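You operate a simulated robot arm through the tools that you are given. There is no shell and no other tool.

Carry out the task below with a simulated robot arm. There is one attempt and no reset: what you move stays moved.

TASK
Pack the foil parcel in the lunch box and snap the lid shut.
Fine: divider in the end slot, parcel on the larger side, both catches down.

The check looks at the end state, three seconds after you hand in, the way a careful person would. Anything else that was tipped, shoved, dropped, spilled or broken makes it a failure. A push-on lid holds only when it is set on centred and level and pressed home; a screw cap is set on level and turned clockwise until tight.

THE ROBOT
A 7-joint arm with a two-finger parallel gripper, fixed in place. Base frame: the origin is at the foot of the arm, x ahead of it, y to its left, z up; the work surface is at about z = 0. Units: cm, degrees, N and s.
With the tool pointing down near the work surface it reaches from about 26 to 68 cm from the base axis. Its first joint turns from -166.0 to 166.0 degrees. Payload 2.5 kg.
Tool frame: the origin (TCP) lies between the finger pads and is the grasp point; the fingertips stand 3 cm ahead of it; z points along the fingers, y is the line along which they close. The gripper opens to 9.4 cm. The fingers are 2.8 cm wide and 1 cm thick; the gripper's body (5 by 9.6 cm) begins 5.5 cm behind the TCP.
Orientation is that of the tool frame in the base frame, as a unit quaternion [w, x, y, z]. With the fingers straight down and closing along the base's y, the tool's x points along the base's -x, its y along +y and its z along -z.

THE INTERFACE
- The arm moves only by the tool servo_tool. Its argument "series" is a list of rows, each a list of 7 numbers: the opening, from 0 (shut) to 1 (fully open), then the shift along the tool's x, y, z in units of 25 mm (1.0 is 25 mm), then the turn, a rotation vector about the tool's x, y, z in units of 6 degrees (1.0 is 6 degrees). In form: [[grip, tx, ty, tz, rx, ry, rz], ...]. A call has 1 to 20 rows; each row shifts and turns the commanded pose from where the row before left it, along the tool's axes as they then stand. A call with a number of a shift or a turn outside -1 to 1 is refused whole. Each row takes 0.2 s and may step no farther than 5 cm and 8.6 degrees from the row before; otherwise, or with a gripper value out of range, the whole call is refused. Where a pose cannot be reached the arm comes as near as it can. A force on the tool above 90 N (or 10 N above the force at the start of the call, whichever is more), or a blocked arm, ends the call early, and 0.2 s more pass. Each finger travels about 7.2 cm/s and halts on what it meets, pressing with about 36 N; the grip force reading is that of the motor and also rises with nothing between the fingers. The clock runs only during rows and for 0.2 s after the last one: add rows that do not move to give the fingers time. It gives the time, the measured TCP pose, the force on the tool (base axes), the opening and the grip force at its end, in the units of the frame above (readings bear some noise), with the torque about the TCP (base axes, N m) and any sound that the robot's microphone picked up, and new pictures: "views" is both (left out), scene, wrist or none.
- Cameras (640 x 400 px; columns grow to the right, rows downward): "scene" is fixed at [22.06, -64.99, 74.25]; the picture's right is [0.99, -0.12, 0.00], its down [-0.08, -0.64, -0.77] and it looks along [0.09, 0.76, -0.64] (base axes); focal length 324 px, centre (320, 200). "wrist" rides on the gripper at [7.6, 1.4, -10.3] in the tool frame; the picture's right is [-0.18, 0.98, 0.00], its down [-0.75, -0.14, -0.64] and it looks along [-0.63, -0.12, 0.77] (tool axes); focal length 243 px, centre (320, 200). There is no depth. A picture from a camera that has moved, and an enlarged one, comes with that camera's place and axes in the base frame and with its lens.
- zoom(camera, box): a new picture of the part [left, top, right, bottom] of that camera's present view, enlarged. The clock stands still meanwhile.
- sign_off(): hands the job in; it is judged then, once.

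Nothing tells you positions but the pictures and the camera data. Unless the task says otherwise, let go and move clear before handing in.

The tools are called after "Emit:" by a JSON object that holds its "api" and its "payload". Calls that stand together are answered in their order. servo_tool: Moves the arm, as the interface text tells. Its arguments: {"type":"object","properties":{"series":{"type":"array"},"views":{"type":"string","enum":["both","scene","wrist","none"]}},"required":["series"]} The other tools are called the same way: zoom (camera, box) takes an enlarged picture of a part of a camera's view; sign_off () hands the job in.

At the start:

```text
t: 0.0
ee_pos: [45.84, 12.42, 26.3]
tcp_rot: [0.0, 0.0, 1.0, -0.001]
wrist_force: [0.2, -0.1, 0.1]
wrist_torque: [0.0, -0.01, 0.0]
grip_width: 9.39
gripper_force: 0.1
```

scene: 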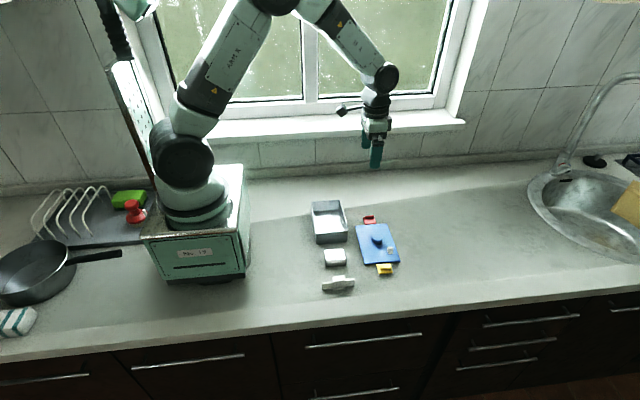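
wrist: 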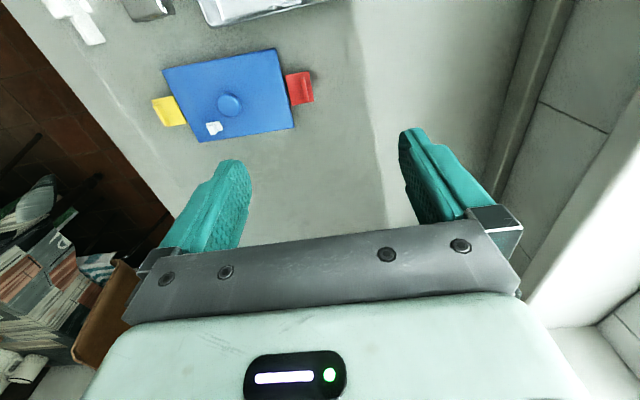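

I see the open lunch box, a foil parcel in front of it, a white divider nearer the edge, and a blue lid with a red and a yellow catch to the right. I'll zoom in first to find positions.

Emit:
{"api": "zoom", "payload": {"camera": "scene", "box": [290, 190, 420, 300]}}

Emit:
{"api": "zoom", "payload": {"camera": "scene", "box": [300, 190, 360, 250]}}

Emit:
{"api": "zoom", "payload": {"camera": "scene", "box": [305, 240, 365, 300]}}

Emit:
{"api": "zoom", "payload": {"camera": "scene", "box": [345, 205, 410, 285]}}

```text
3.64 times, centred on (355, 245) of scene
camera zoom: at [22.06, -64.99, 74.25], right [0.99, -0.12, 0.0], down [-0.08, -0.64, -0.77], along [0.09, 0.76, -0.64], focal length 1179 px, centre (193, 36)
```

zoom: 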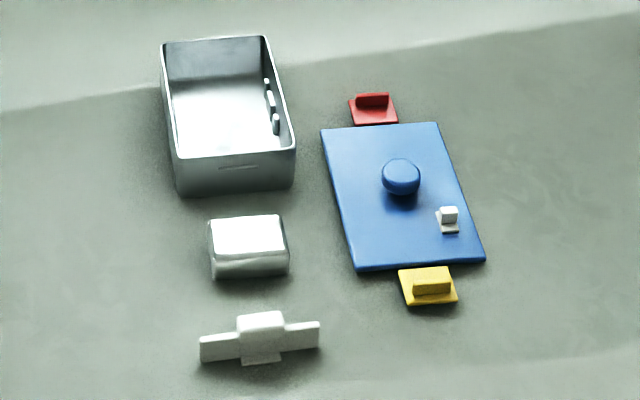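

```text
6.67 times, centred on (330, 220) of scene
camera zoom: at [22.06, -64.99, 74.25], right [0.99, -0.12, 0.0], down [-0.08, -0.64, -0.77], along [0.09, 0.76, -0.64], focal length 2161 px, centre (253, 67)
```

zoom: 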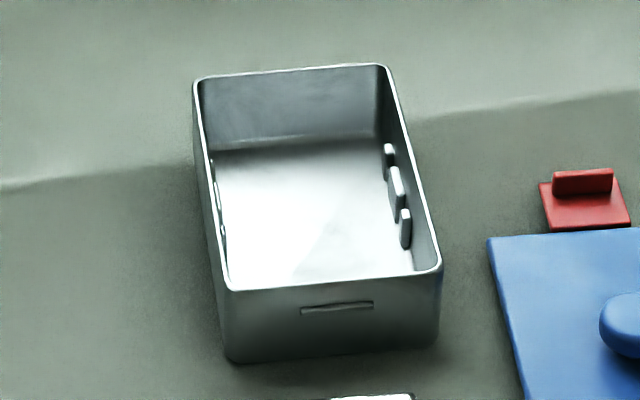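

```text
6.67 times, centred on (335, 270) of scene
camera zoom: at [22.06, -64.99, 74.25], right [0.99, -0.12, 0.0], down [-0.08, -0.64, -0.77], along [0.09, 0.76, -0.64], focal length 2161 px, centre (220, -267)
```

zoom: 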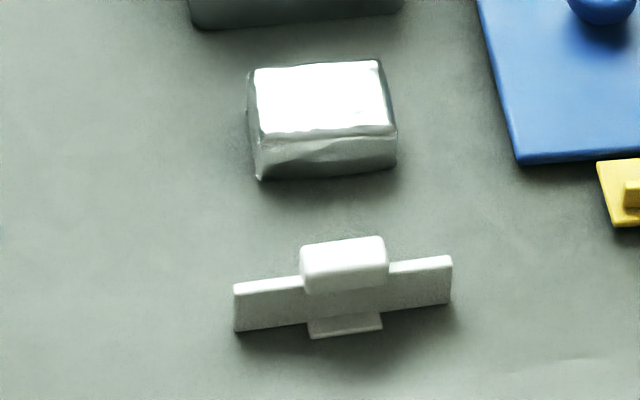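

```text
5.00 times, centred on (378, 245) of scene
camera zoom: at [22.06, -64.99, 74.25], right [0.99, -0.12, 0.0], down [-0.08, -0.64, -0.77], along [0.09, 0.76, -0.64], focal length 1621 px, centre (32, -25)
```

zoom: 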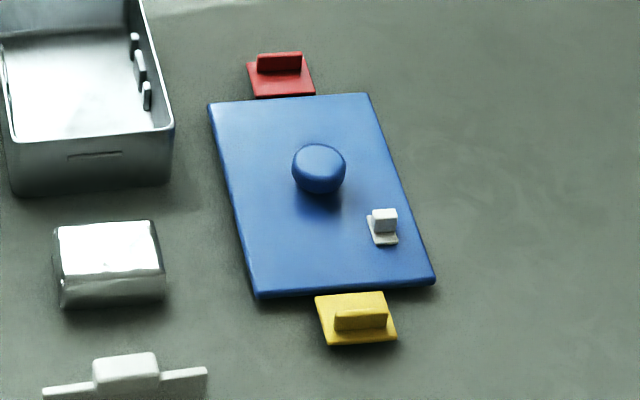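

I put the box at about x 29–38.5, y 2–17, the parcel near (33.5, -5), the divider near (33, -14) and the lid centred near (47, 0). I'll look closer at the lid with the wrist camera before moving.

Emit:
{"api": "zoom", "payload": {"camera": "wrist", "box": [140, 30, 330, 150]}}

Emit:
{"api": "zoom", "payload": {"camera": "scene", "box": [376, 220, 400, 280]}}

Emit:
{"api": "zoom", "payload": {"camera": "scene", "box": [308, 198, 350, 224]}}

Emit:
{"api": "zoom", "payload": {"camera": "scene", "box": [318, 268, 358, 294]}}

```text
3.33 times, centred on (235, 90) of wrist
camera zoom: at [38.09, 13.85, 36.48], right [0.18, 0.98, 0.0], down [0.75, -0.14, 0.64], along [0.63, -0.12, -0.77], focal length 809 px, centre (603, 567)
```

zoom: 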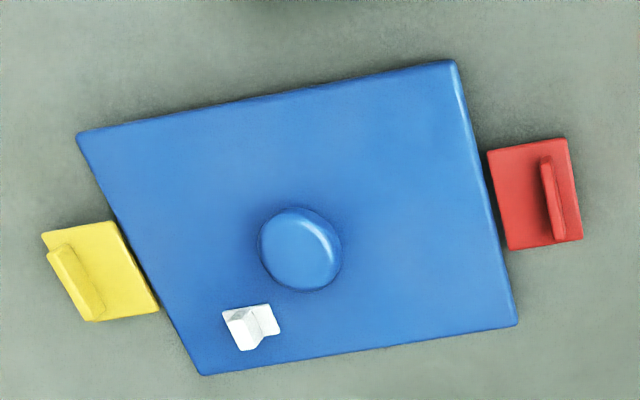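

```text
6.67 times, centred on (388, 250) of scene
camera zoom: at [22.06, -64.99, 74.25], right [0.99, -0.12, 0.0], down [-0.08, -0.64, -0.77], along [0.09, 0.76, -0.64], focal length 2161 px, centre (-133, -133)
```

zoom: 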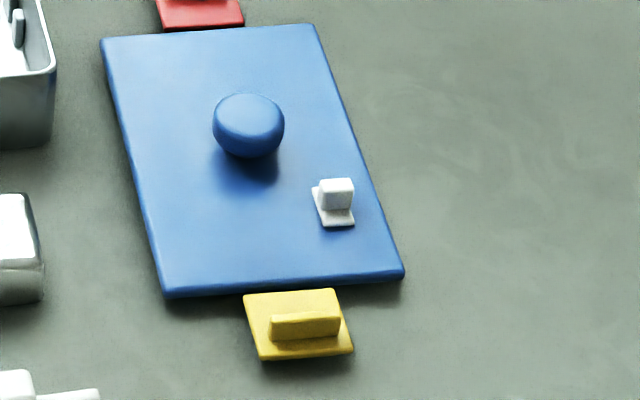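

```text
15.24 times, centred on (329, 211) of scene
camera zoom: at [22.06, -64.99, 74.25], right [0.99, -0.12, 0.0], down [-0.08, -0.64, -0.77], along [0.09, 0.76, -0.64], focal length 4940 px, centre (183, 32)
```

zoom: 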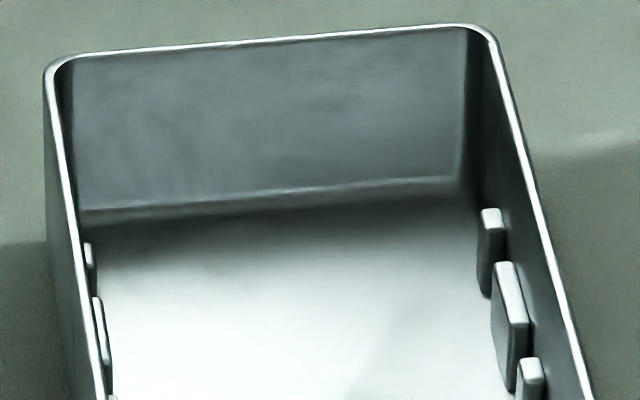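

```text
15.38 times, centred on (338, 281) of scene
camera zoom: at [22.06, -64.99, 74.25], right [0.99, -0.12, 0.0], down [-0.08, -0.64, -0.77], along [0.09, 0.76, -0.64], focal length 4988 px, centre (43, -1046)
```

zoom: 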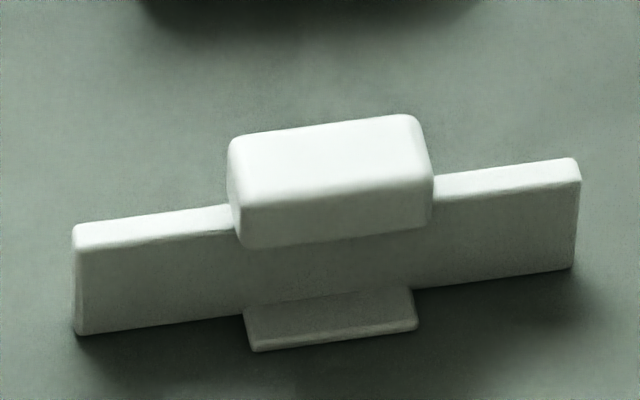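

The box has three ribs per long wall, giving two slots: one near the middle and one toward the far end (y≈12), so the larger side is the near one. I'll move the wrist camera above the box to check the slots.

Emit:
{"api": "servo_tool", "payload": {"series": [[1, 0.867, -0.314, 0.184, 0, 0, 0], [1, 0.867, -0.314, 0.184, 0, 0, 0], [1, 0.867, -0.314, 0.184, 0, 0, 0], [1, 0.867, -0.314, 0.184, 0, 0, 0], [1, 0.867, -0.314, 0.184, 0, 0, 0], [1, 0, 0, 0, 0, 0, 0], [1, 0, 0, 0, 0, 0, 0]], "views": "wrist"}}

```text
t: 1.6
ee_pos: [34.94, 8.56, 24.08]
tcp_rot: [0.0, 0.001, 1.0, 0.0]
wrist_force: [0.2, 0.1, -0.5]
wrist_torque: [-0.02, -0.01, 0.01]
grip_width: 9.39
gripper_force: 0.0
camera wrist: at [27.16, 9.96, 34.21], right [0.18, 0.98, 0.0], down [0.75, -0.14, 0.64], along [0.63, -0.12, -0.77], focal length 243 px, centre (320, 200)
```

wrist: 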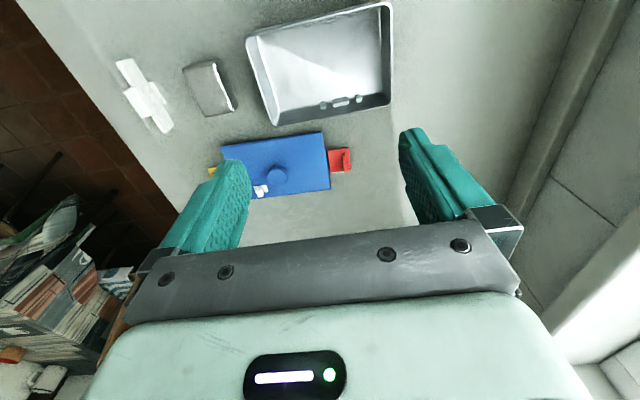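

Emit:
{"api": "zoom", "payload": {"camera": "wrist", "box": [235, 0, 405, 130]}}

Emit:
{"api": "zoom", "payload": {"camera": "wrist", "box": [100, 40, 250, 140]}}

Emit:
{"api": "zoom", "payload": {"camera": "wrist", "box": [200, 120, 360, 210]}}

```text
3.08 times, centred on (320, 65) of wrist
camera zoom: at [27.16, 9.96, 34.21], right [0.18, 0.98, 0.0], down [0.75, -0.14, 0.64], along [0.63, -0.12, -0.77], focal length 746 px, centre (320, 615)
```

zoom: 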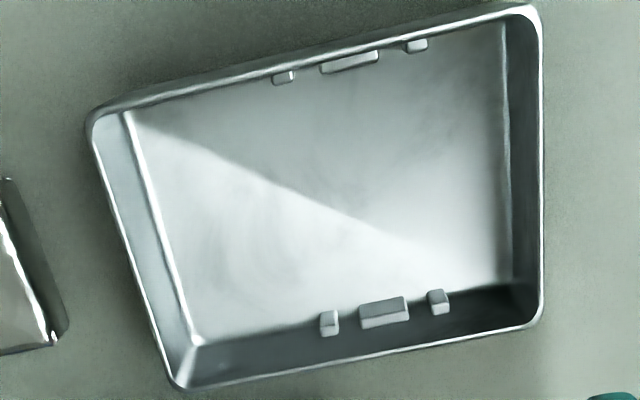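

```text
4.00 times, centred on (175, 90) of wrist
camera zoom: at [27.16, 9.96, 34.21], right [0.18, 0.98, 0.0], down [0.75, -0.14, 0.64], along [0.63, -0.12, -0.77], focal length 970 px, centre (900, 640)
```

zoom: 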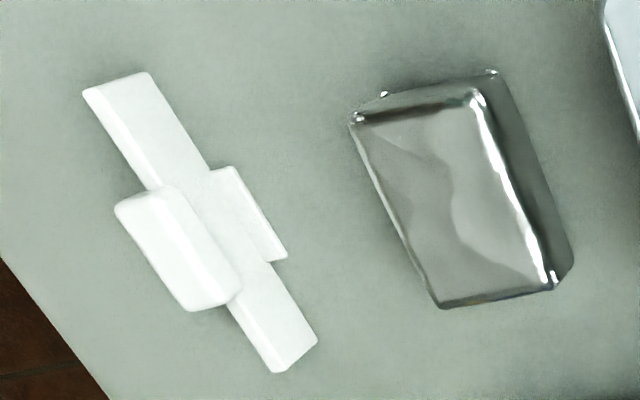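

```text
4.00 times, centred on (280, 165) of wrist
camera zoom: at [27.16, 9.96, 34.21], right [0.18, 0.98, 0.0], down [0.75, -0.14, 0.64], along [0.63, -0.12, -0.77], focal length 970 px, centre (480, 340)
```

zoom: 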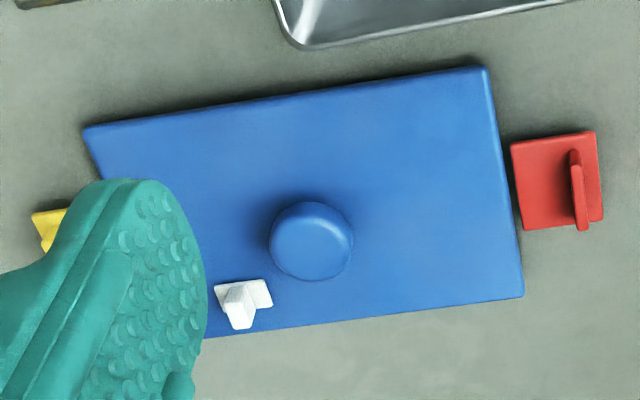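

From above, the end slot is at y≈12.1 and the middle slot at y≈9.2, which is the box's centre. So the divider goes in the y≈12.1 slot and the parcel on the near side. Next I'll hover above the divider for a precise look.

Emit:
{"api": "servo_tool", "payload": {"series": [[1, 0.078, -0.916, 0.363, 0, 0, 0], [1, 0.078, -0.916, 0.363, 0, 0, 0], [1, 0.078, -0.916, 0.363, 0, 0, 0], [1, 0.078, -0.916, 0.363, 0, 0, 0], [1, 0.078, -0.916, 0.363, 0, 0, 0], [1, 0.078, -0.916, 0.363, 0, 0, 0], [1, 0.078, -0.916, 0.363, 0, 0, 0], [1, 0.078, -0.916, 0.363, 0, 0, 0], [1, 0.078, -0.916, 0.363, 0, 0, 0], [1, 0.078, -0.916, 0.363, 0, 0, 0], [1, 0, 0, 0, 0, 0, 0]], "views": "wrist"}}

Emit:
{"api": "zoom", "payload": {"camera": "wrist", "box": [240, 0, 440, 125]}}

```text
t: 4.0
ee_pos: [33.08, -14.46, 14.85]
tcp_rot: [-0.001, 0.0, 1.0, 0.0]
wrist_force: [-1.3, 1.3, -0.1]
wrist_torque: [-0.01, 0.0, 0.02]
grip_width: 9.38
gripper_force: 0.1
camera wrist: at [25.3, -13.01, 25.03], right [0.18, 0.98, 0.0], down [0.75, -0.14, 0.64], along [0.63, -0.12, -0.77], focal length 243 px, centre (320, 200)
```

wrist: 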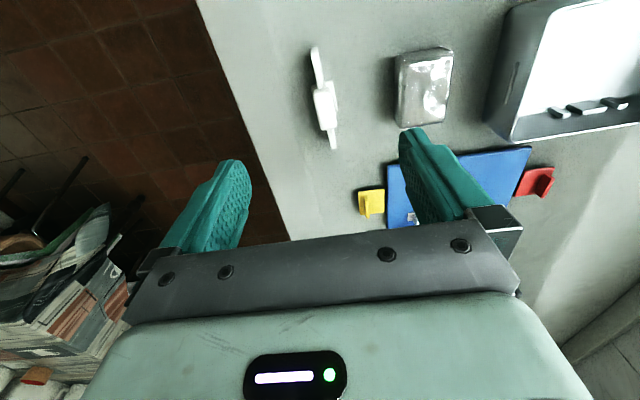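

```text
3.20 times, centred on (340, 62) of wrist
camera zoom: at [25.3, -13.01, 25.03], right [0.18, 0.98, 0.0], down [0.75, -0.14, 0.64], along [0.63, -0.12, -0.77], focal length 776 px, centre (256, 640)
```

zoom: 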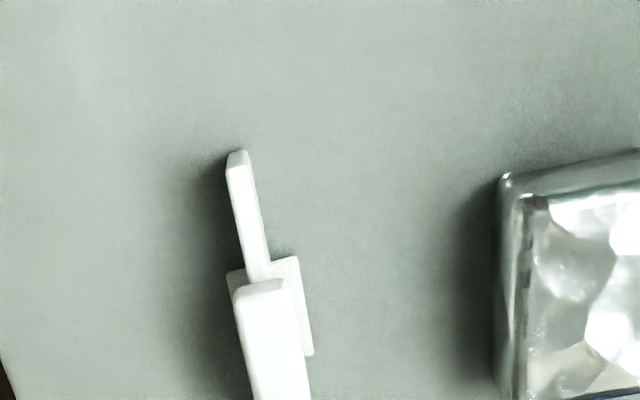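

The divider lies almost directly under the gripper. I'll zoom over its full length.

Emit:
{"api": "zoom", "payload": {"camera": "wrist", "box": [230, 40, 422, 160]}}

Emit:
{"api": "zoom", "payload": {"camera": "wrist", "box": [380, 30, 480, 140]}}

```text
3.33 times, centred on (326, 100) of wrist
camera zoom: at [25.3, -13.01, 25.03], right [0.18, 0.98, 0.0], down [0.75, -0.14, 0.64], along [0.63, -0.12, -0.77], focal length 809 px, centre (300, 533)
```

zoom: 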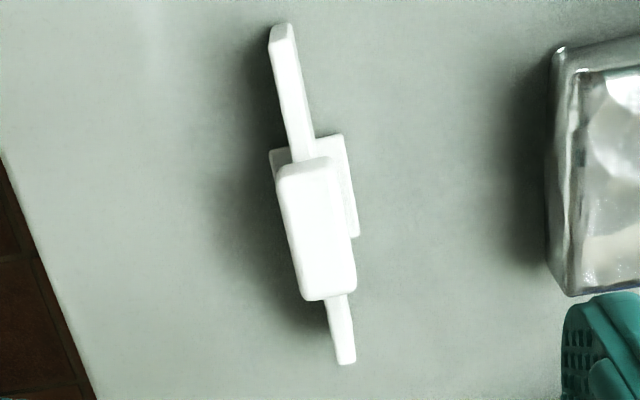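

```text
3.64 times, centred on (430, 85) of wrist
camera zoom: at [25.3, -13.01, 25.03], right [0.18, 0.98, 0.0], down [0.75, -0.14, 0.64], along [0.63, -0.12, -0.77], focal length 882 px, centre (-80, 618)
```

zoom: 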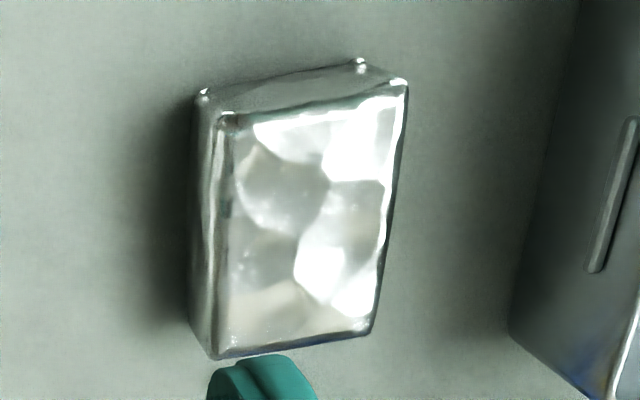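

The divider's handle is at about (32.85, -13.9) and nearly aligned with x. I'll close the gripper halfway and descend to just above the handle.

Emit:
{"api": "servo_tool", "payload": {"series": [[0.5, 0.092, 0.224, 0.3, 0, 0, 0], [0.5, 0, 0, 0.7, 0, 0, 0], [0.5, 0, 0, 0.7, 0, 0, 0], [0.5, 0, 0, 0.7, 0, 0, 0], [0.5, 0, 0, 0.66, 0, 0, 0], [0.5, 0, 0, 0, 0, 0, 0], [0.5, 0, 0, 0, 0, 0, 0]], "views": "both"}}

Emit:
{"api": "zoom", "payload": {"camera": "wrist", "box": [200, 50, 440, 250]}}

Emit:
{"api": "zoom", "payload": {"camera": "scene", "box": [295, 225, 375, 300]}}

```text
t: 5.6
ee_pos: [32.87, -13.94, 7.12]
tcp_rot: [-0.001, 0.0, 1.0, 0.0]
wrist_force: [0.1, 0.4, 0.5]
wrist_torque: [0.03, -0.01, 0.0]
grip_width: 4.7
gripper_force: 0.0
camera wrist: at [25.11, -12.44, 17.38], right [0.18, 0.98, 0.0], down [0.75, -0.14, 0.64], along [0.63, -0.12, -0.77], focal length 243 px, centre (320, 200)
```

scene: 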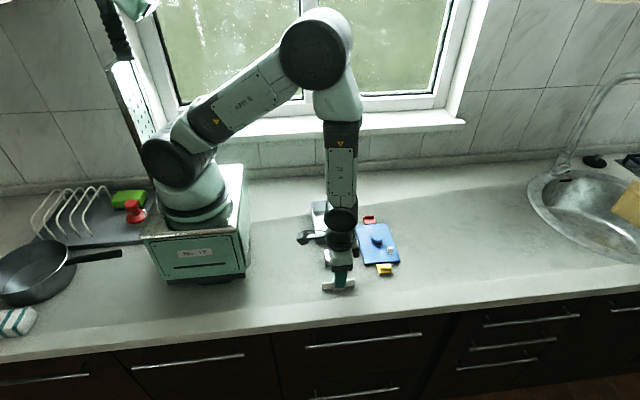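
wrist: 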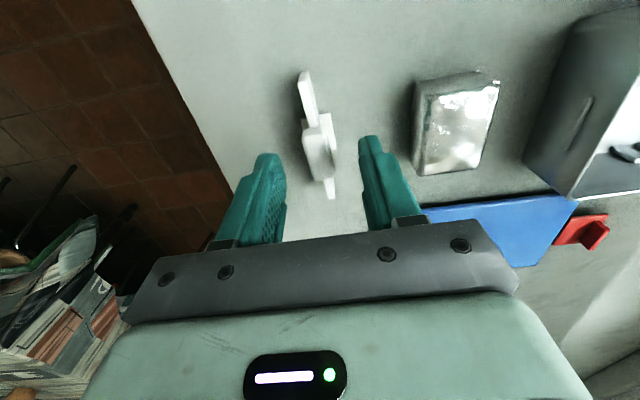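

```text
2.00 times, centred on (320, 150) of wrist
camera zoom: at [25.11, -12.44, 17.38], right [0.18, 0.98, 0.0], down [0.75, -0.14, 0.64], along [0.63, -0.12, -0.77], focal length 485 px, centre (320, 300)
```

zoom: 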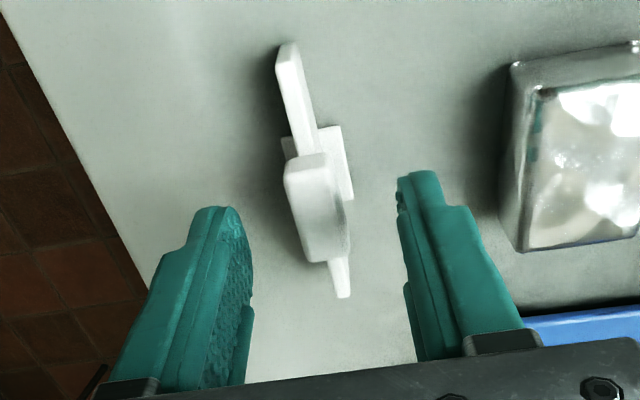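

```text
5.33 times, centred on (335, 262) of scene
camera zoom: at [22.06, -64.99, 74.25], right [0.99, -0.12, 0.0], down [-0.08, -0.64, -0.77], along [0.09, 0.76, -0.64], focal length 1729 px, centre (240, -133)
```

zoom: 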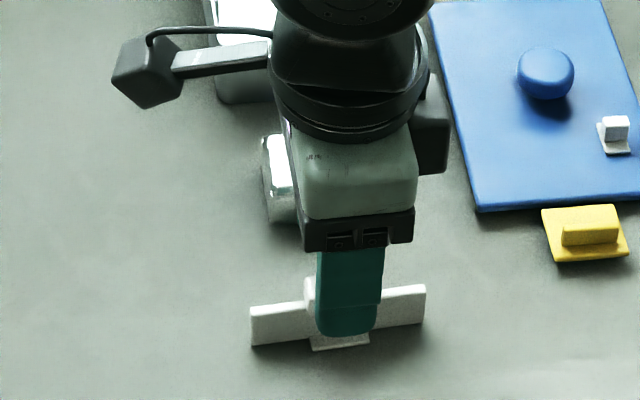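

The fingers straddle the handle cleanly. I'll go down to z≈3.6, keeping the tips above the foot, and close on the handle.

Emit:
{"api": "servo_tool", "payload": {"series": [[0.5, 0, 0, 0.7, 0, 0, 0], [0.5, 0, 0, 0.7, 0, 0, 0], [0.5, 0, 0, 0, 0, 0, 0], [0.1, 0, 0, 0, 0, 0, 0], [0.1, 0, 0, 0, 0, 0, 0], [0.1, 0, 0, 0, 0, 0, 0], [0.1, 0, 0, 0, 0, 0, 0]], "views": "both"}}

Emit:
{"api": "zoom", "payload": {"camera": "wrist", "box": [200, 50, 440, 250]}}

```text
t: 7.2
ee_pos: [32.9, -13.94, 3.63]
tcp_rot: [0.0, 0.001, 1.0, 0.0]
wrist_force: [0.9, 0.0, -0.9]
wrist_torque: [-0.01, -0.02, 0.02]
grip_width: 1.93
gripper_force: 36.0
camera wrist: at [25.13, -12.43, 13.9], right [0.18, 0.98, 0.0], down [0.75, -0.14, 0.64], along [0.63, -0.12, -0.77], focal length 243 px, centre (320, 200)
```

scene: 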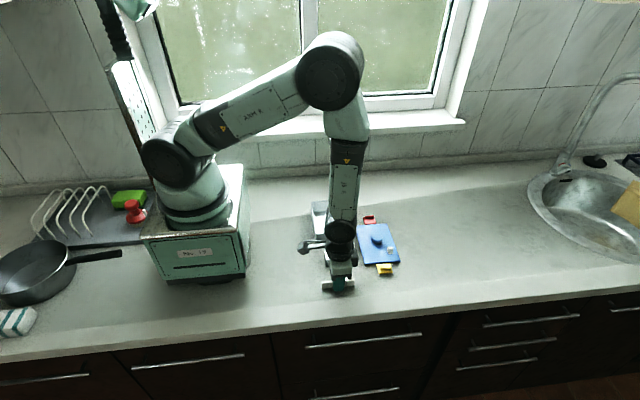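
wrist: 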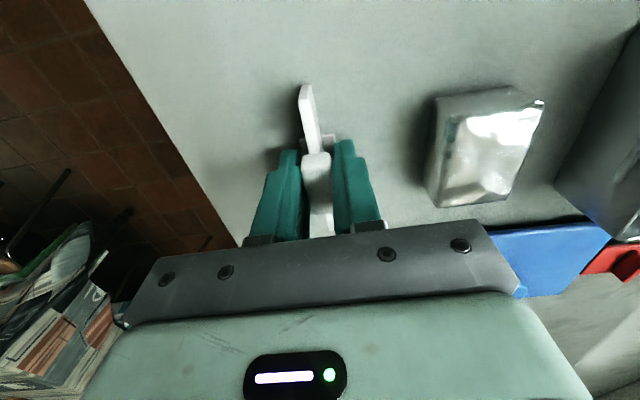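

```text
2.00 times, centred on (320, 150) of wrist
camera zoom: at [25.13, -12.43, 13.9], right [0.18, 0.98, 0.0], down [0.75, -0.14, 0.64], along [0.63, -0.12, -0.77], focal length 485 px, centre (320, 300)
```

zoom: 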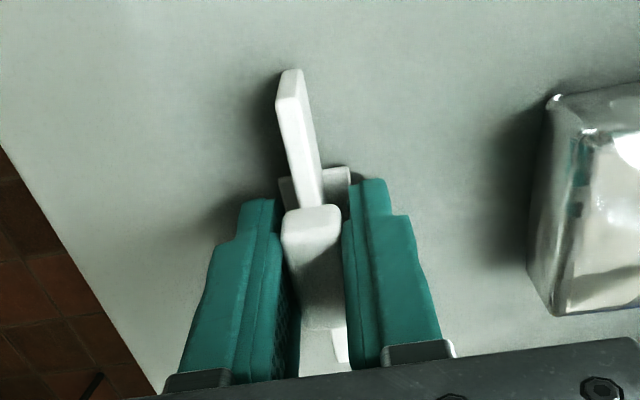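

The handle is gripped (width 1.9, 36 N). I'll lift it and check that it's hanging level.

Emit:
{"api": "servo_tool", "payload": {"series": [[0.1, 0, 0, -0.3, 0, 0, 0], [0.1, 0, 0, -0.6, 0, 0, 0], [0.1, 0, 0, -0.8, 0, 0, 0], [0.1, 0, 0, -0.8, 0, 0, 0], [0.1, 0, 0, -0.8, 0, 0, 0], [0.1, 0, 0, -0.3, 0, 0, 0], [0.1, 0, 0, 0, 0, 0, 0]], "views": "both"}}

Emit:
{"api": "zoom", "payload": {"camera": "scene", "box": [295, 215, 385, 285]}}

Emit:
{"api": "zoom", "payload": {"camera": "wrist", "box": [200, 50, 440, 250]}}

```text
t: 8.8
ee_pos: [32.86, -13.88, 12.7]
tcp_rot: [0.0, 0.0, 1.0, 0.0]
wrist_force: [-0.7, 0.3, -0.4]
wrist_torque: [-0.02, 0.0, 0.02]
grip_width: 1.91
gripper_force: 36.0
camera wrist: at [25.07, -12.41, 22.94], right [0.18, 0.98, 0.0], down [0.75, -0.14, 0.64], along [0.63, -0.12, -0.77], focal length 243 px, centre (320, 200)
```

scene: 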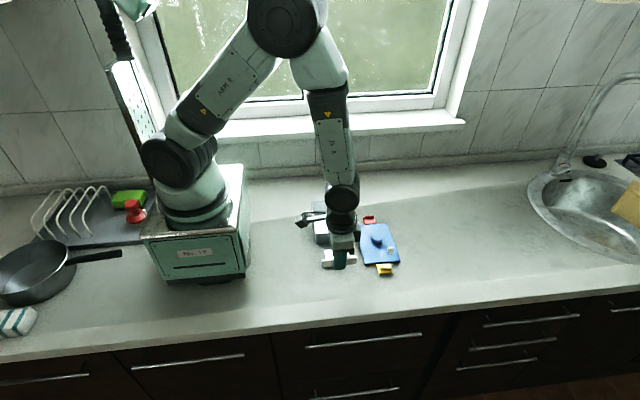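
wrist: 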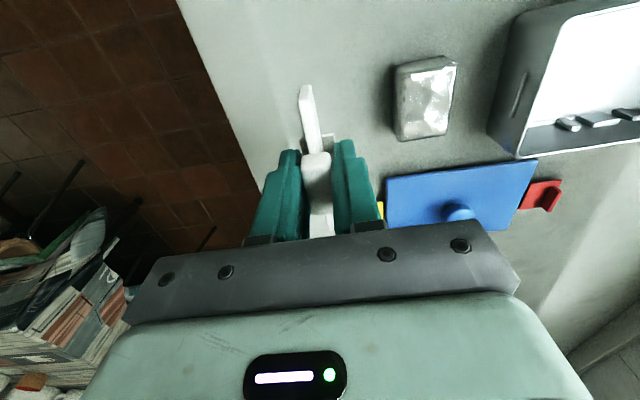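

```text
5.71 times, centred on (340, 250) of scene
camera zoom: at [22.06, -64.99, 74.25], right [0.99, -0.12, 0.0], down [-0.08, -0.64, -0.77], along [0.09, 0.76, -0.64], focal length 1852 px, centre (206, -86)
```

zoom: 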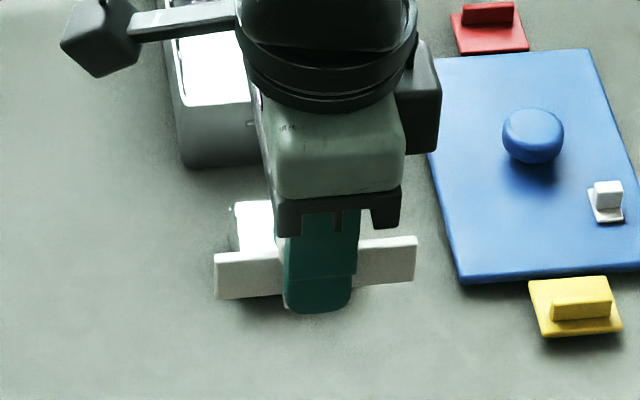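

```text
2.00 times, centred on (320, 150) of wrist
camera zoom: at [25.07, -12.41, 22.94], right [0.18, 0.98, 0.0], down [0.75, -0.14, 0.64], along [0.63, -0.12, -0.77], focal length 485 px, centre (320, 300)
```

zoom: 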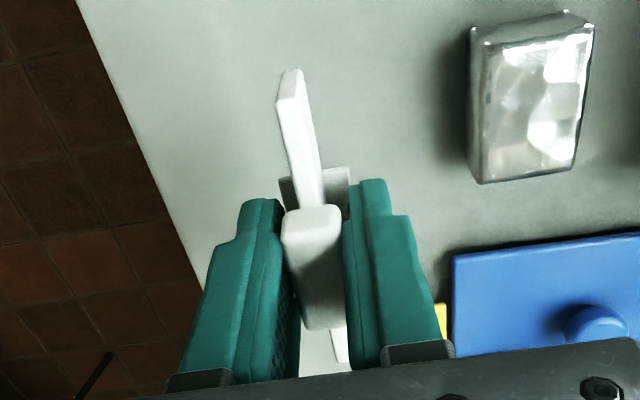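

The divider is held level. I'll carry it across to hover above the end slot.

Emit:
{"api": "servo_tool", "payload": {"series": [[0.1, 0, 0.5, 0, 0, 0, 0], [0.1, -0.03, 0.9, 0, 0, 0, 0], [0.1, -0.03, 0.9, 0, 0, 0, 0], [0.1, -0.03, 0.9, 0, 0, 0, 0], [0.1, -0.03, 0.9, 0, 0, 0, 0], [0.1, -0.03, 0.9, 0, 0, 0, 0], [0.1, -0.03, 0.9, 0, 0, 0, 0], [0.1, -0.03, 0.9, 0, 0, 0, 0], [0.1, -0.03, 0.9, 0, 0, 0, 0], [0.1, -0.03, 0.9, 0, 0, 0, 0], [0.1, -0.03, 0.9, 0, 0, 0, 0], [0.1, -0.03, 0.88, 0, 0, 0, 0], [0.1, 0, 0, 0, 0, 0, 0], [0.1, 0, 0, 0, 0, 0, 0]], "views": "both"}}

Emit:
{"api": "zoom", "payload": {"camera": "wrist", "box": [200, 0, 440, 200]}}

Emit:
{"api": "zoom", "payload": {"camera": "scene", "box": [290, 180, 370, 245]}}

```text
t: 11.8
ee_pos: [33.65, 11.96, 12.53]
tcp_rot: [0.001, 0.0, 1.0, -0.001]
wrist_force: [-0.4, -0.1, -0.5]
wrist_torque: [-0.01, -0.03, 0.0]
grip_width: 1.92
gripper_force: 36.3
camera wrist: at [26.0, 13.55, 22.84], right [0.18, 0.98, 0.0], down [0.75, -0.14, 0.64], along [0.63, -0.12, -0.77], focal length 243 px, centre (320, 200)
```

scene: 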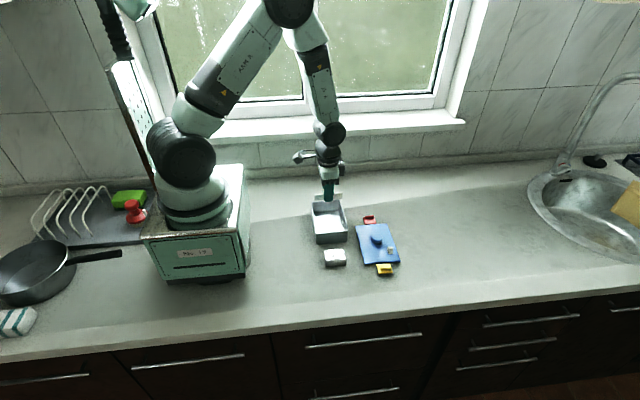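
wrist: 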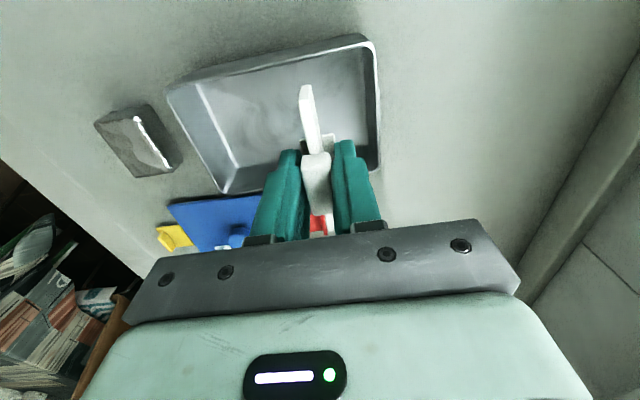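

```text
2.00 times, centred on (320, 100) of wrist
camera zoom: at [26.0, 13.55, 22.84], right [0.18, 0.98, 0.0], down [0.75, -0.14, 0.64], along [0.63, -0.12, -0.77], focal length 485 px, centre (320, 400)
```

zoom: 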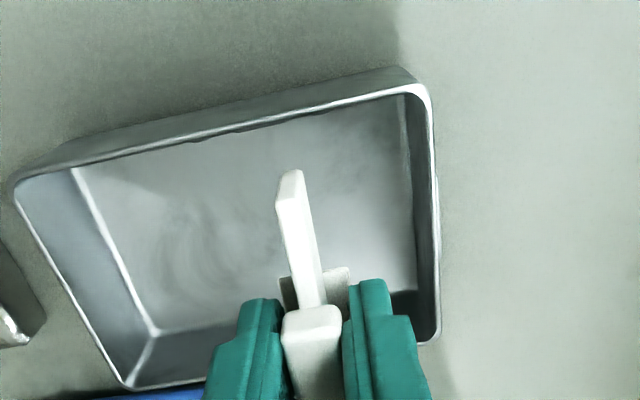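

```text
6.15 times, centred on (330, 212) of scene
camera zoom: at [22.06, -64.99, 74.25], right [0.99, -0.12, 0.0], down [-0.08, -0.64, -0.77], along [0.09, 0.76, -0.64], focal length 1995 px, centre (258, 123)
```

zoom: 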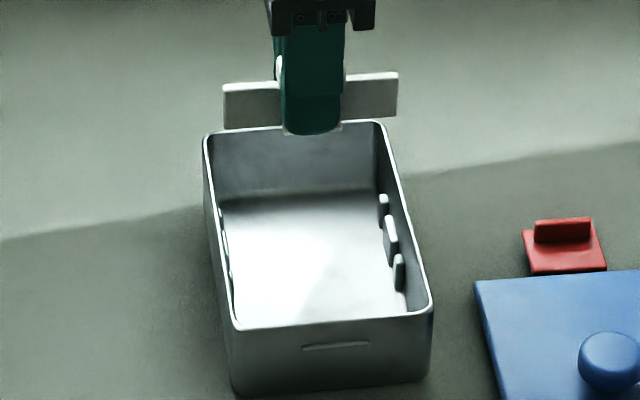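

The divider hangs over the far part of the box. I'll zoom on both cameras to compare the plate with the ribs before lowering.

Emit:
{"api": "zoom", "payload": {"camera": "wrist", "box": [270, 30, 390, 105]}}

Emit:
{"api": "zoom", "payload": {"camera": "scene", "box": [312, 188, 348, 228]}}

Emit:
{"api": "zoom", "payload": {"camera": "wrist", "box": [160, 30, 400, 200]}}

```text
5.33 times, centred on (330, 68) of wrist
camera zoom: at [26.0, 13.55, 22.84], right [0.18, 0.98, 0.0], down [0.75, -0.14, 0.64], along [0.63, -0.12, -0.77], focal length 1294 px, centre (267, 907)
```

zoom: 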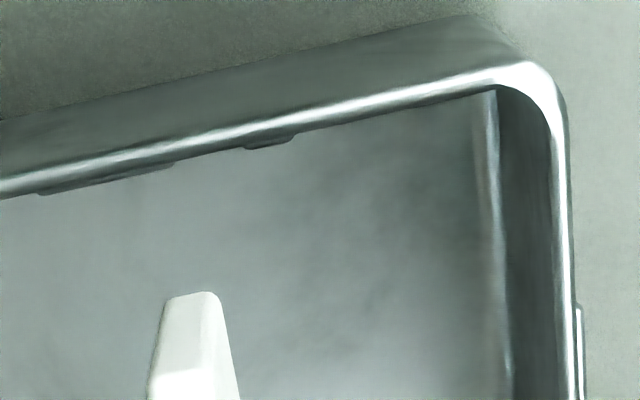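

```text
10.00 times, centred on (330, 208) of scene
camera zoom: at [22.06, -64.99, 74.25], right [0.99, -0.12, 0.0], down [-0.08, -0.64, -0.77], along [0.09, 0.76, -0.64], focal length 3242 px, centre (220, 120)
```

zoom: 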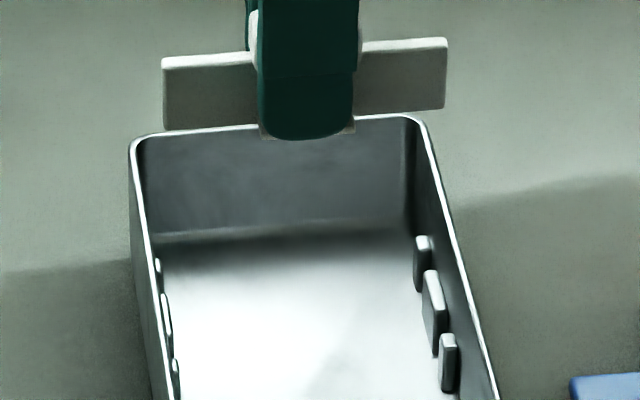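

```text
2.35 times, centred on (280, 115) of wrist
camera zoom: at [26.0, 13.55, 22.84], right [0.18, 0.98, 0.0], down [0.75, -0.14, 0.64], along [0.63, -0.12, -0.77], focal length 571 px, centre (414, 400)
```

zoom: 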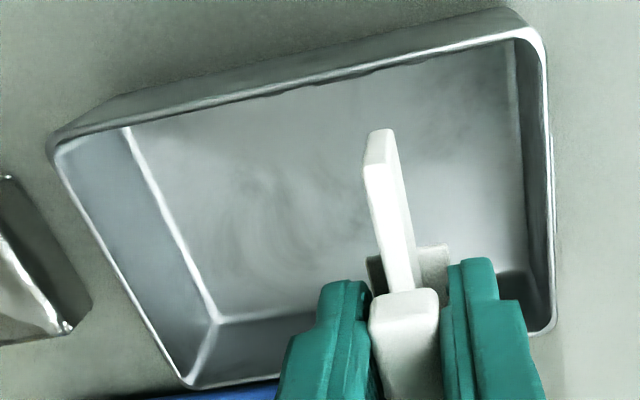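

The camera comparison shows the divider about 0.3 cm too far out in x and 0.2 cm too far in y relative to the slot. I'll correct that, lower to just above the rim and re-check.

Emit:
{"api": "servo_tool", "payload": {"series": [[0.1, 0.108, -0.088, 0.2, 0, 0, 0], [0.1, 0, 0, 0.4, 0, 0, 0], [0.1, 0, 0, 0.4, 0, 0, 0], [0.1, 0, 0, 0.36, 0, 0, 0], [0.1, 0, 0, 0, 0, 0, 0], [0.1, 0, 0, 0, 0, 0, 0]], "views": "wrist"}}

Emit:
{"api": "zoom", "payload": {"camera": "scene", "box": [308, 186, 352, 230]}}

Emit:
{"api": "zoom", "payload": {"camera": "wrist", "box": [240, 30, 400, 160]}}

```text
t: 13.2
ee_pos: [33.36, 11.89, 9.35]
tcp_rot: [0.001, 0.0, 1.0, 0.0]
wrist_force: [0.9, -0.1, 0.1]
wrist_torque: [0.0, -0.02, -0.01]
grip_width: 1.92
gripper_force: 35.9
camera wrist: at [25.71, 13.34, 19.51], right [0.18, 0.98, 0.0], down [0.75, -0.14, 0.64], along [0.63, -0.12, -0.77], focal length 243 px, centre (320, 200)
```

wrist: 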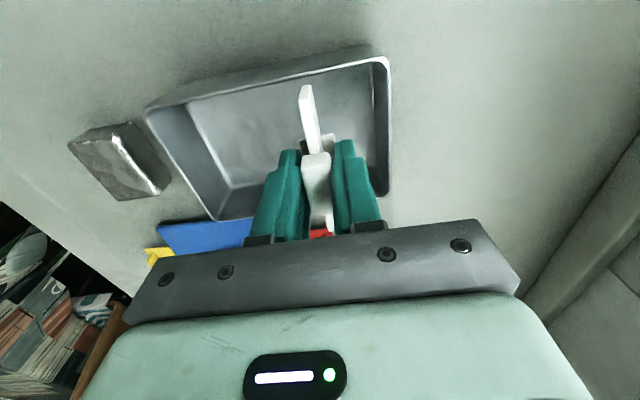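

```text
9.09 times, centred on (330, 208) of scene
camera zoom: at [22.06, -64.99, 74.25], right [0.99, -0.12, 0.0], down [-0.08, -0.64, -0.77], along [0.09, 0.76, -0.64], focal length 2947 px, centre (229, 127)
```

zoom: 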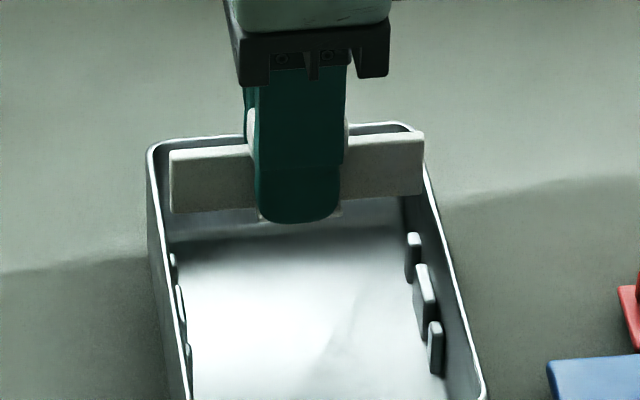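

```text
3.08 times, centred on (320, 95) of wrist
camera zoom: at [25.71, 13.34, 19.51], right [0.18, 0.98, 0.0], down [0.75, -0.14, 0.64], along [0.63, -0.12, -0.77], focal length 746 px, centre (320, 523)
```

zoom: 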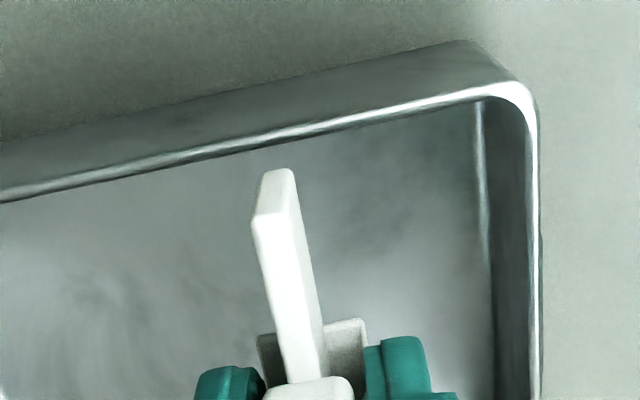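

The divider now sits centred between the walls just above the rim. I'll lower it to just above the rib tops and compare again.

Emit:
{"api": "servo_tool", "payload": {"series": [[0.1, 0, 0, 0.3, 0, 0, 0], [0.1, 0, 0, 0.4, 0, 0, 0], [0.1, 0, 0, 0.3, 0, 0, 0], [0.1, 0, 0, 0, 0, 0, 0], [0.1, 0, 0, 0, 0, 0, 0]], "views": "wrist"}}

Emit:
{"api": "zoom", "payload": {"camera": "scene", "box": [308, 190, 352, 234]}}

Emit:
{"api": "zoom", "payload": {"camera": "scene", "box": [325, 198, 350, 222]}}

Emit:
{"api": "zoom", "payload": {"camera": "wrist", "box": [240, 50, 400, 180]}}

```text
t: 14.4
ee_pos: [33.37, 11.78, 6.77]
tcp_rot: [0.0, 0.0, 1.0, 0.0]
wrist_force: [0.3, -0.8, 0.3]
wrist_torque: [0.0, -0.01, 0.01]
grip_width: 1.94
gripper_force: 36.4
camera wrist: at [25.71, 13.39, 17.05], right [0.18, 0.98, 0.0], down [0.75, -0.14, 0.64], along [0.63, -0.12, -0.77], focal length 243 px, centre (320, 200)
```

wrist: 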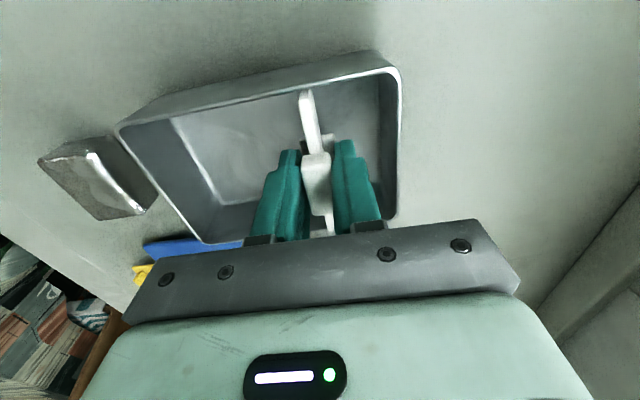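

```text
9.09 times, centred on (330, 212) of scene
camera zoom: at [22.06, -64.99, 74.25], right [0.99, -0.12, 0.0], down [-0.08, -0.64, -0.77], along [0.09, 0.76, -0.64], focal length 2947 px, centre (229, 91)
```

zoom: 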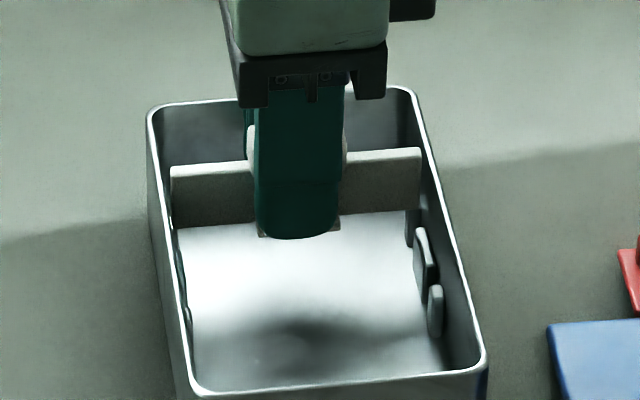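

```text
16.00 times, centred on (338, 210) of scene
camera zoom: at [22.06, -64.99, 74.25], right [0.99, -0.12, 0.0], down [-0.08, -0.64, -0.77], along [0.09, 0.76, -0.64], focal length 5187 px, centre (40, 40)
```

zoom: 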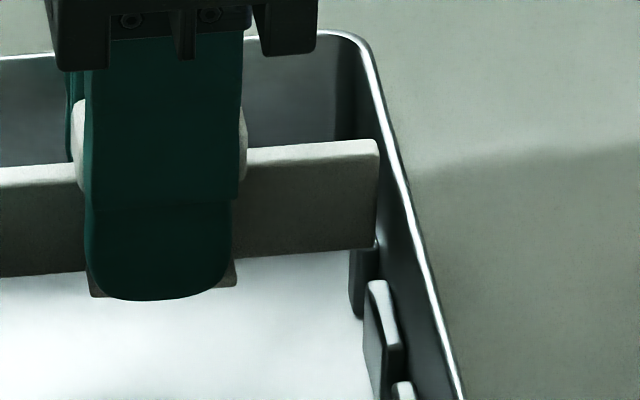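

```text
3.08 times, centred on (320, 115) of wrist
camera zoom: at [25.71, 13.39, 17.05], right [0.18, 0.98, 0.0], down [0.75, -0.14, 0.64], along [0.63, -0.12, -0.77], focal length 746 px, centre (320, 462)
```

zoom: 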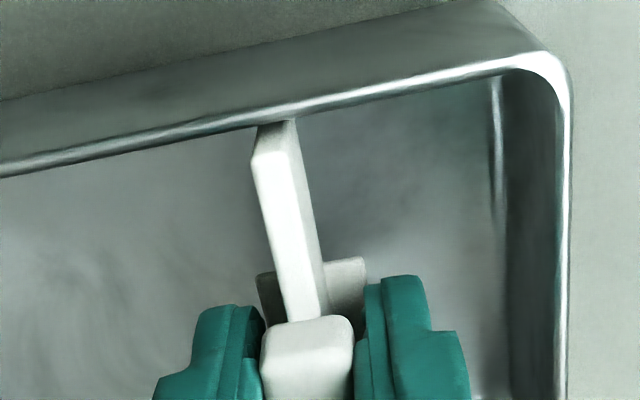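

The plate lines up between the far small rib and the wide rib. I'll lower it slowly into the slot, watching the force.

Emit:
{"api": "servo_tool", "payload": {"series": [[0.1, 0, 0, 0.2, 0, 0, 0], [0.1, 0, 0, 0.2, 0, 0, 0], [0.1, 0, 0, 0.2, 0, 0, 0], [0.1, 0, 0, 0.2, 0, 0, 0], [0.1, 0, 0, 0.16, 0, 0, 0], [0.1, 0, 0, 0, 0, 0, 0], [0.1, 0, 0, 0, 0, 0, 0]], "views": "wrist"}}

Emit:
{"api": "zoom", "payload": {"camera": "scene", "box": [308, 190, 352, 234]}}

Emit:
{"api": "zoom", "payload": {"camera": "scene", "box": [325, 198, 350, 222]}}

Emit:
{"api": "zoom", "payload": {"camera": "wrist", "box": [240, 50, 400, 180]}}

```text
t: 15.5
ee_pos: [33.62, 11.98, 5.05]
tcp_rot: [0.002, 0.0, 1.0, 0.002]
wrist_force: [-6.4, -2.8, 27.6]
wrist_torque: [-0.17, -1.0, -0.17]
grip_width: 1.96
gripper_force: 35.7
stopped in row 5: the force on the tool passed its limit at 93 N (the readings are from after the stop); the commanded pose is now the measured one
camera wrist: at [25.81, 13.43, 15.28], right [0.19, 0.98, 0.0], down [0.75, -0.14, 0.65], along [0.63, -0.12, -0.76], focal length 243 px, centre (320, 200)
```

wrist: 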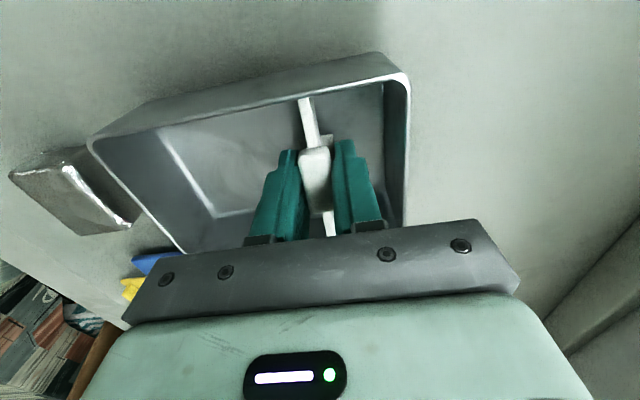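

```text
9.09 times, centred on (330, 212) of scene
camera zoom: at [22.06, -64.99, 74.25], right [0.99, -0.12, 0.0], down [-0.08, -0.64, -0.77], along [0.09, 0.76, -0.64], focal length 2947 px, centre (229, 91)
```

zoom: 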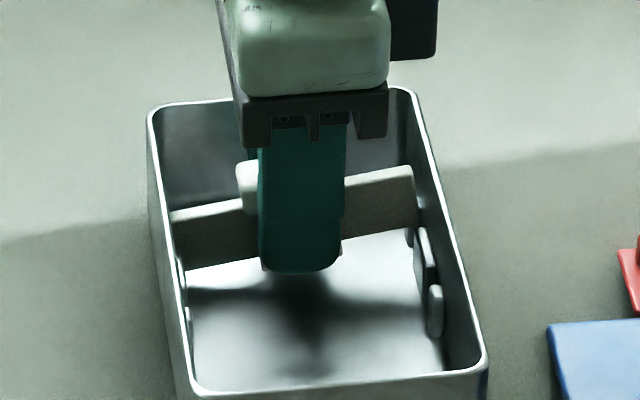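

```text
16.00 times, centred on (338, 210) of scene
camera zoom: at [22.06, -64.99, 74.25], right [0.99, -0.12, 0.0], down [-0.08, -0.64, -0.77], along [0.09, 0.76, -0.64], focal length 5187 px, centre (40, 40)
```

zoom: 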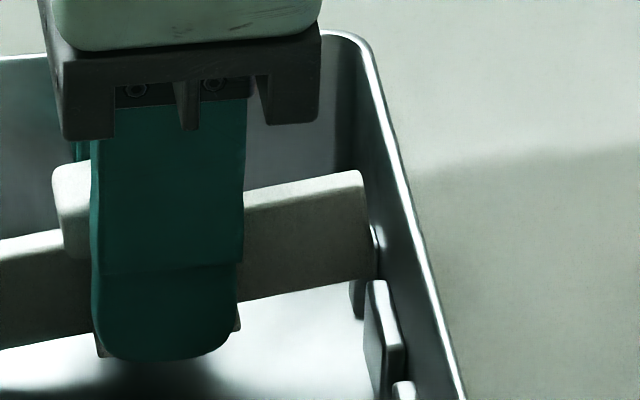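

```text
3.08 times, centred on (320, 115) of wrist
camera zoom: at [25.81, 13.43, 15.28], right [0.19, 0.98, 0.0], down [0.75, -0.14, 0.65], along [0.63, -0.12, -0.76], focal length 746 px, centre (320, 462)
```

zoom: 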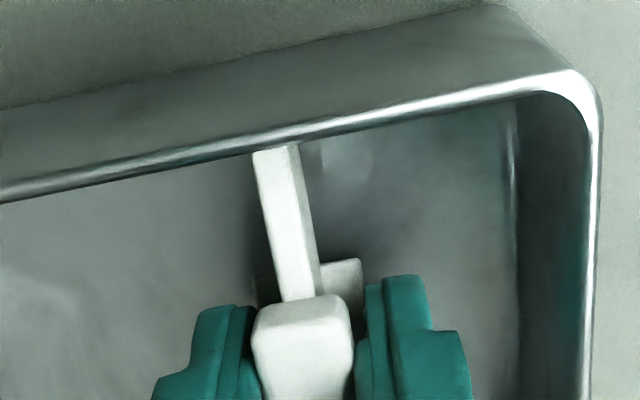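

The left end went into the slot but the right end caught on a rib, so the divider tilted in the grip; the box hasn't moved. I'll look closely at the caught end before doing anything.

Emit:
{"api": "zoom", "payload": {"camera": "scene", "box": [334, 204, 346, 216]}}

Emit:
{"api": "zoom", "payload": {"camera": "scene", "box": [311, 204, 325, 220]}}

Emit:
{"api": "zoom", "payload": {"camera": "wrist", "box": [290, 80, 350, 130]}}

Emit:
{"api": "zoom", "payload": {"camera": "wrist", "box": [300, 180, 360, 250]}}

```text
16.00 times, centred on (340, 210) of scene
camera zoom: at [22.06, -64.99, 74.25], right [0.99, -0.12, 0.0], down [-0.08, -0.64, -0.77], along [0.09, 0.76, -0.64], focal length 5187 px, centre (0, 40)
```

zoom: 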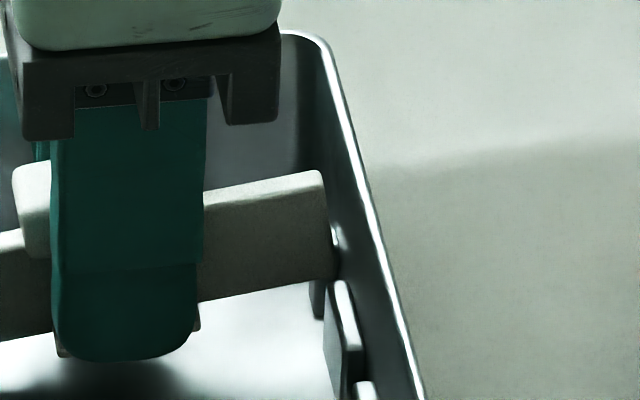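

```text
16.00 times, centred on (318, 212) of scene
camera zoom: at [22.06, -64.99, 74.25], right [0.99, -0.12, 0.0], down [-0.08, -0.64, -0.77], along [0.09, 0.76, -0.64], focal length 5187 px, centre (352, 8)
```

zoom: 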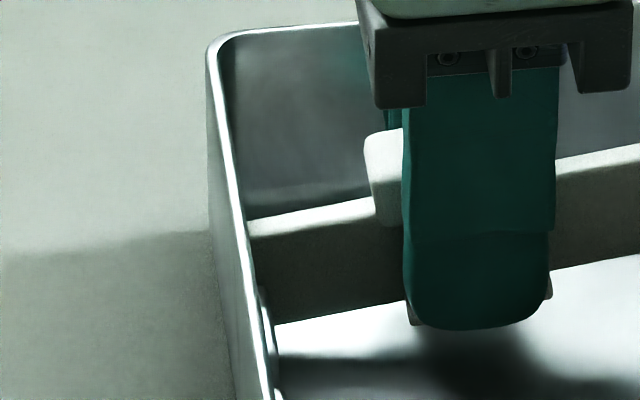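

```text
8.00 times, centred on (320, 105) of wrist
camera zoom: at [25.81, 13.43, 15.28], right [0.19, 0.98, 0.0], down [0.75, -0.14, 0.65], along [0.63, -0.12, -0.76], focal length 1941 px, centre (320, 960)
```

zoom: 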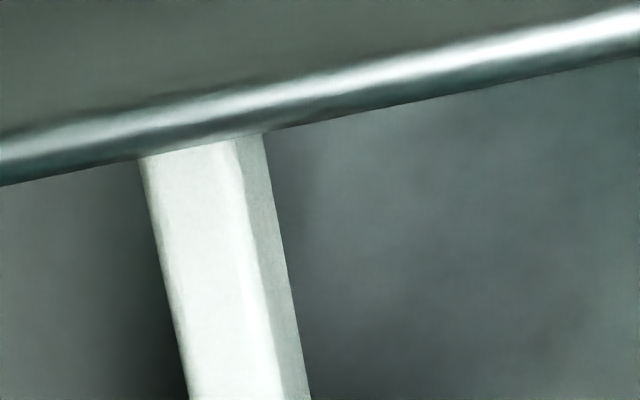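

```text
5.71 times, centred on (330, 215) of wrist
camera zoom: at [25.81, 13.43, 15.28], right [0.19, 0.98, 0.0], down [0.75, -0.14, 0.65], along [0.63, -0.12, -0.76], focal length 1386 px, centre (263, 114)
```

zoom: 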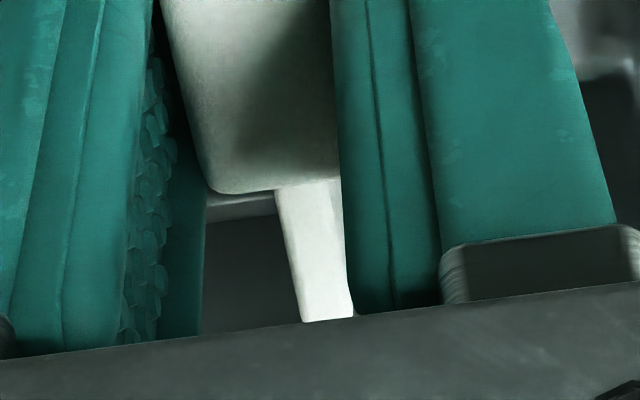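

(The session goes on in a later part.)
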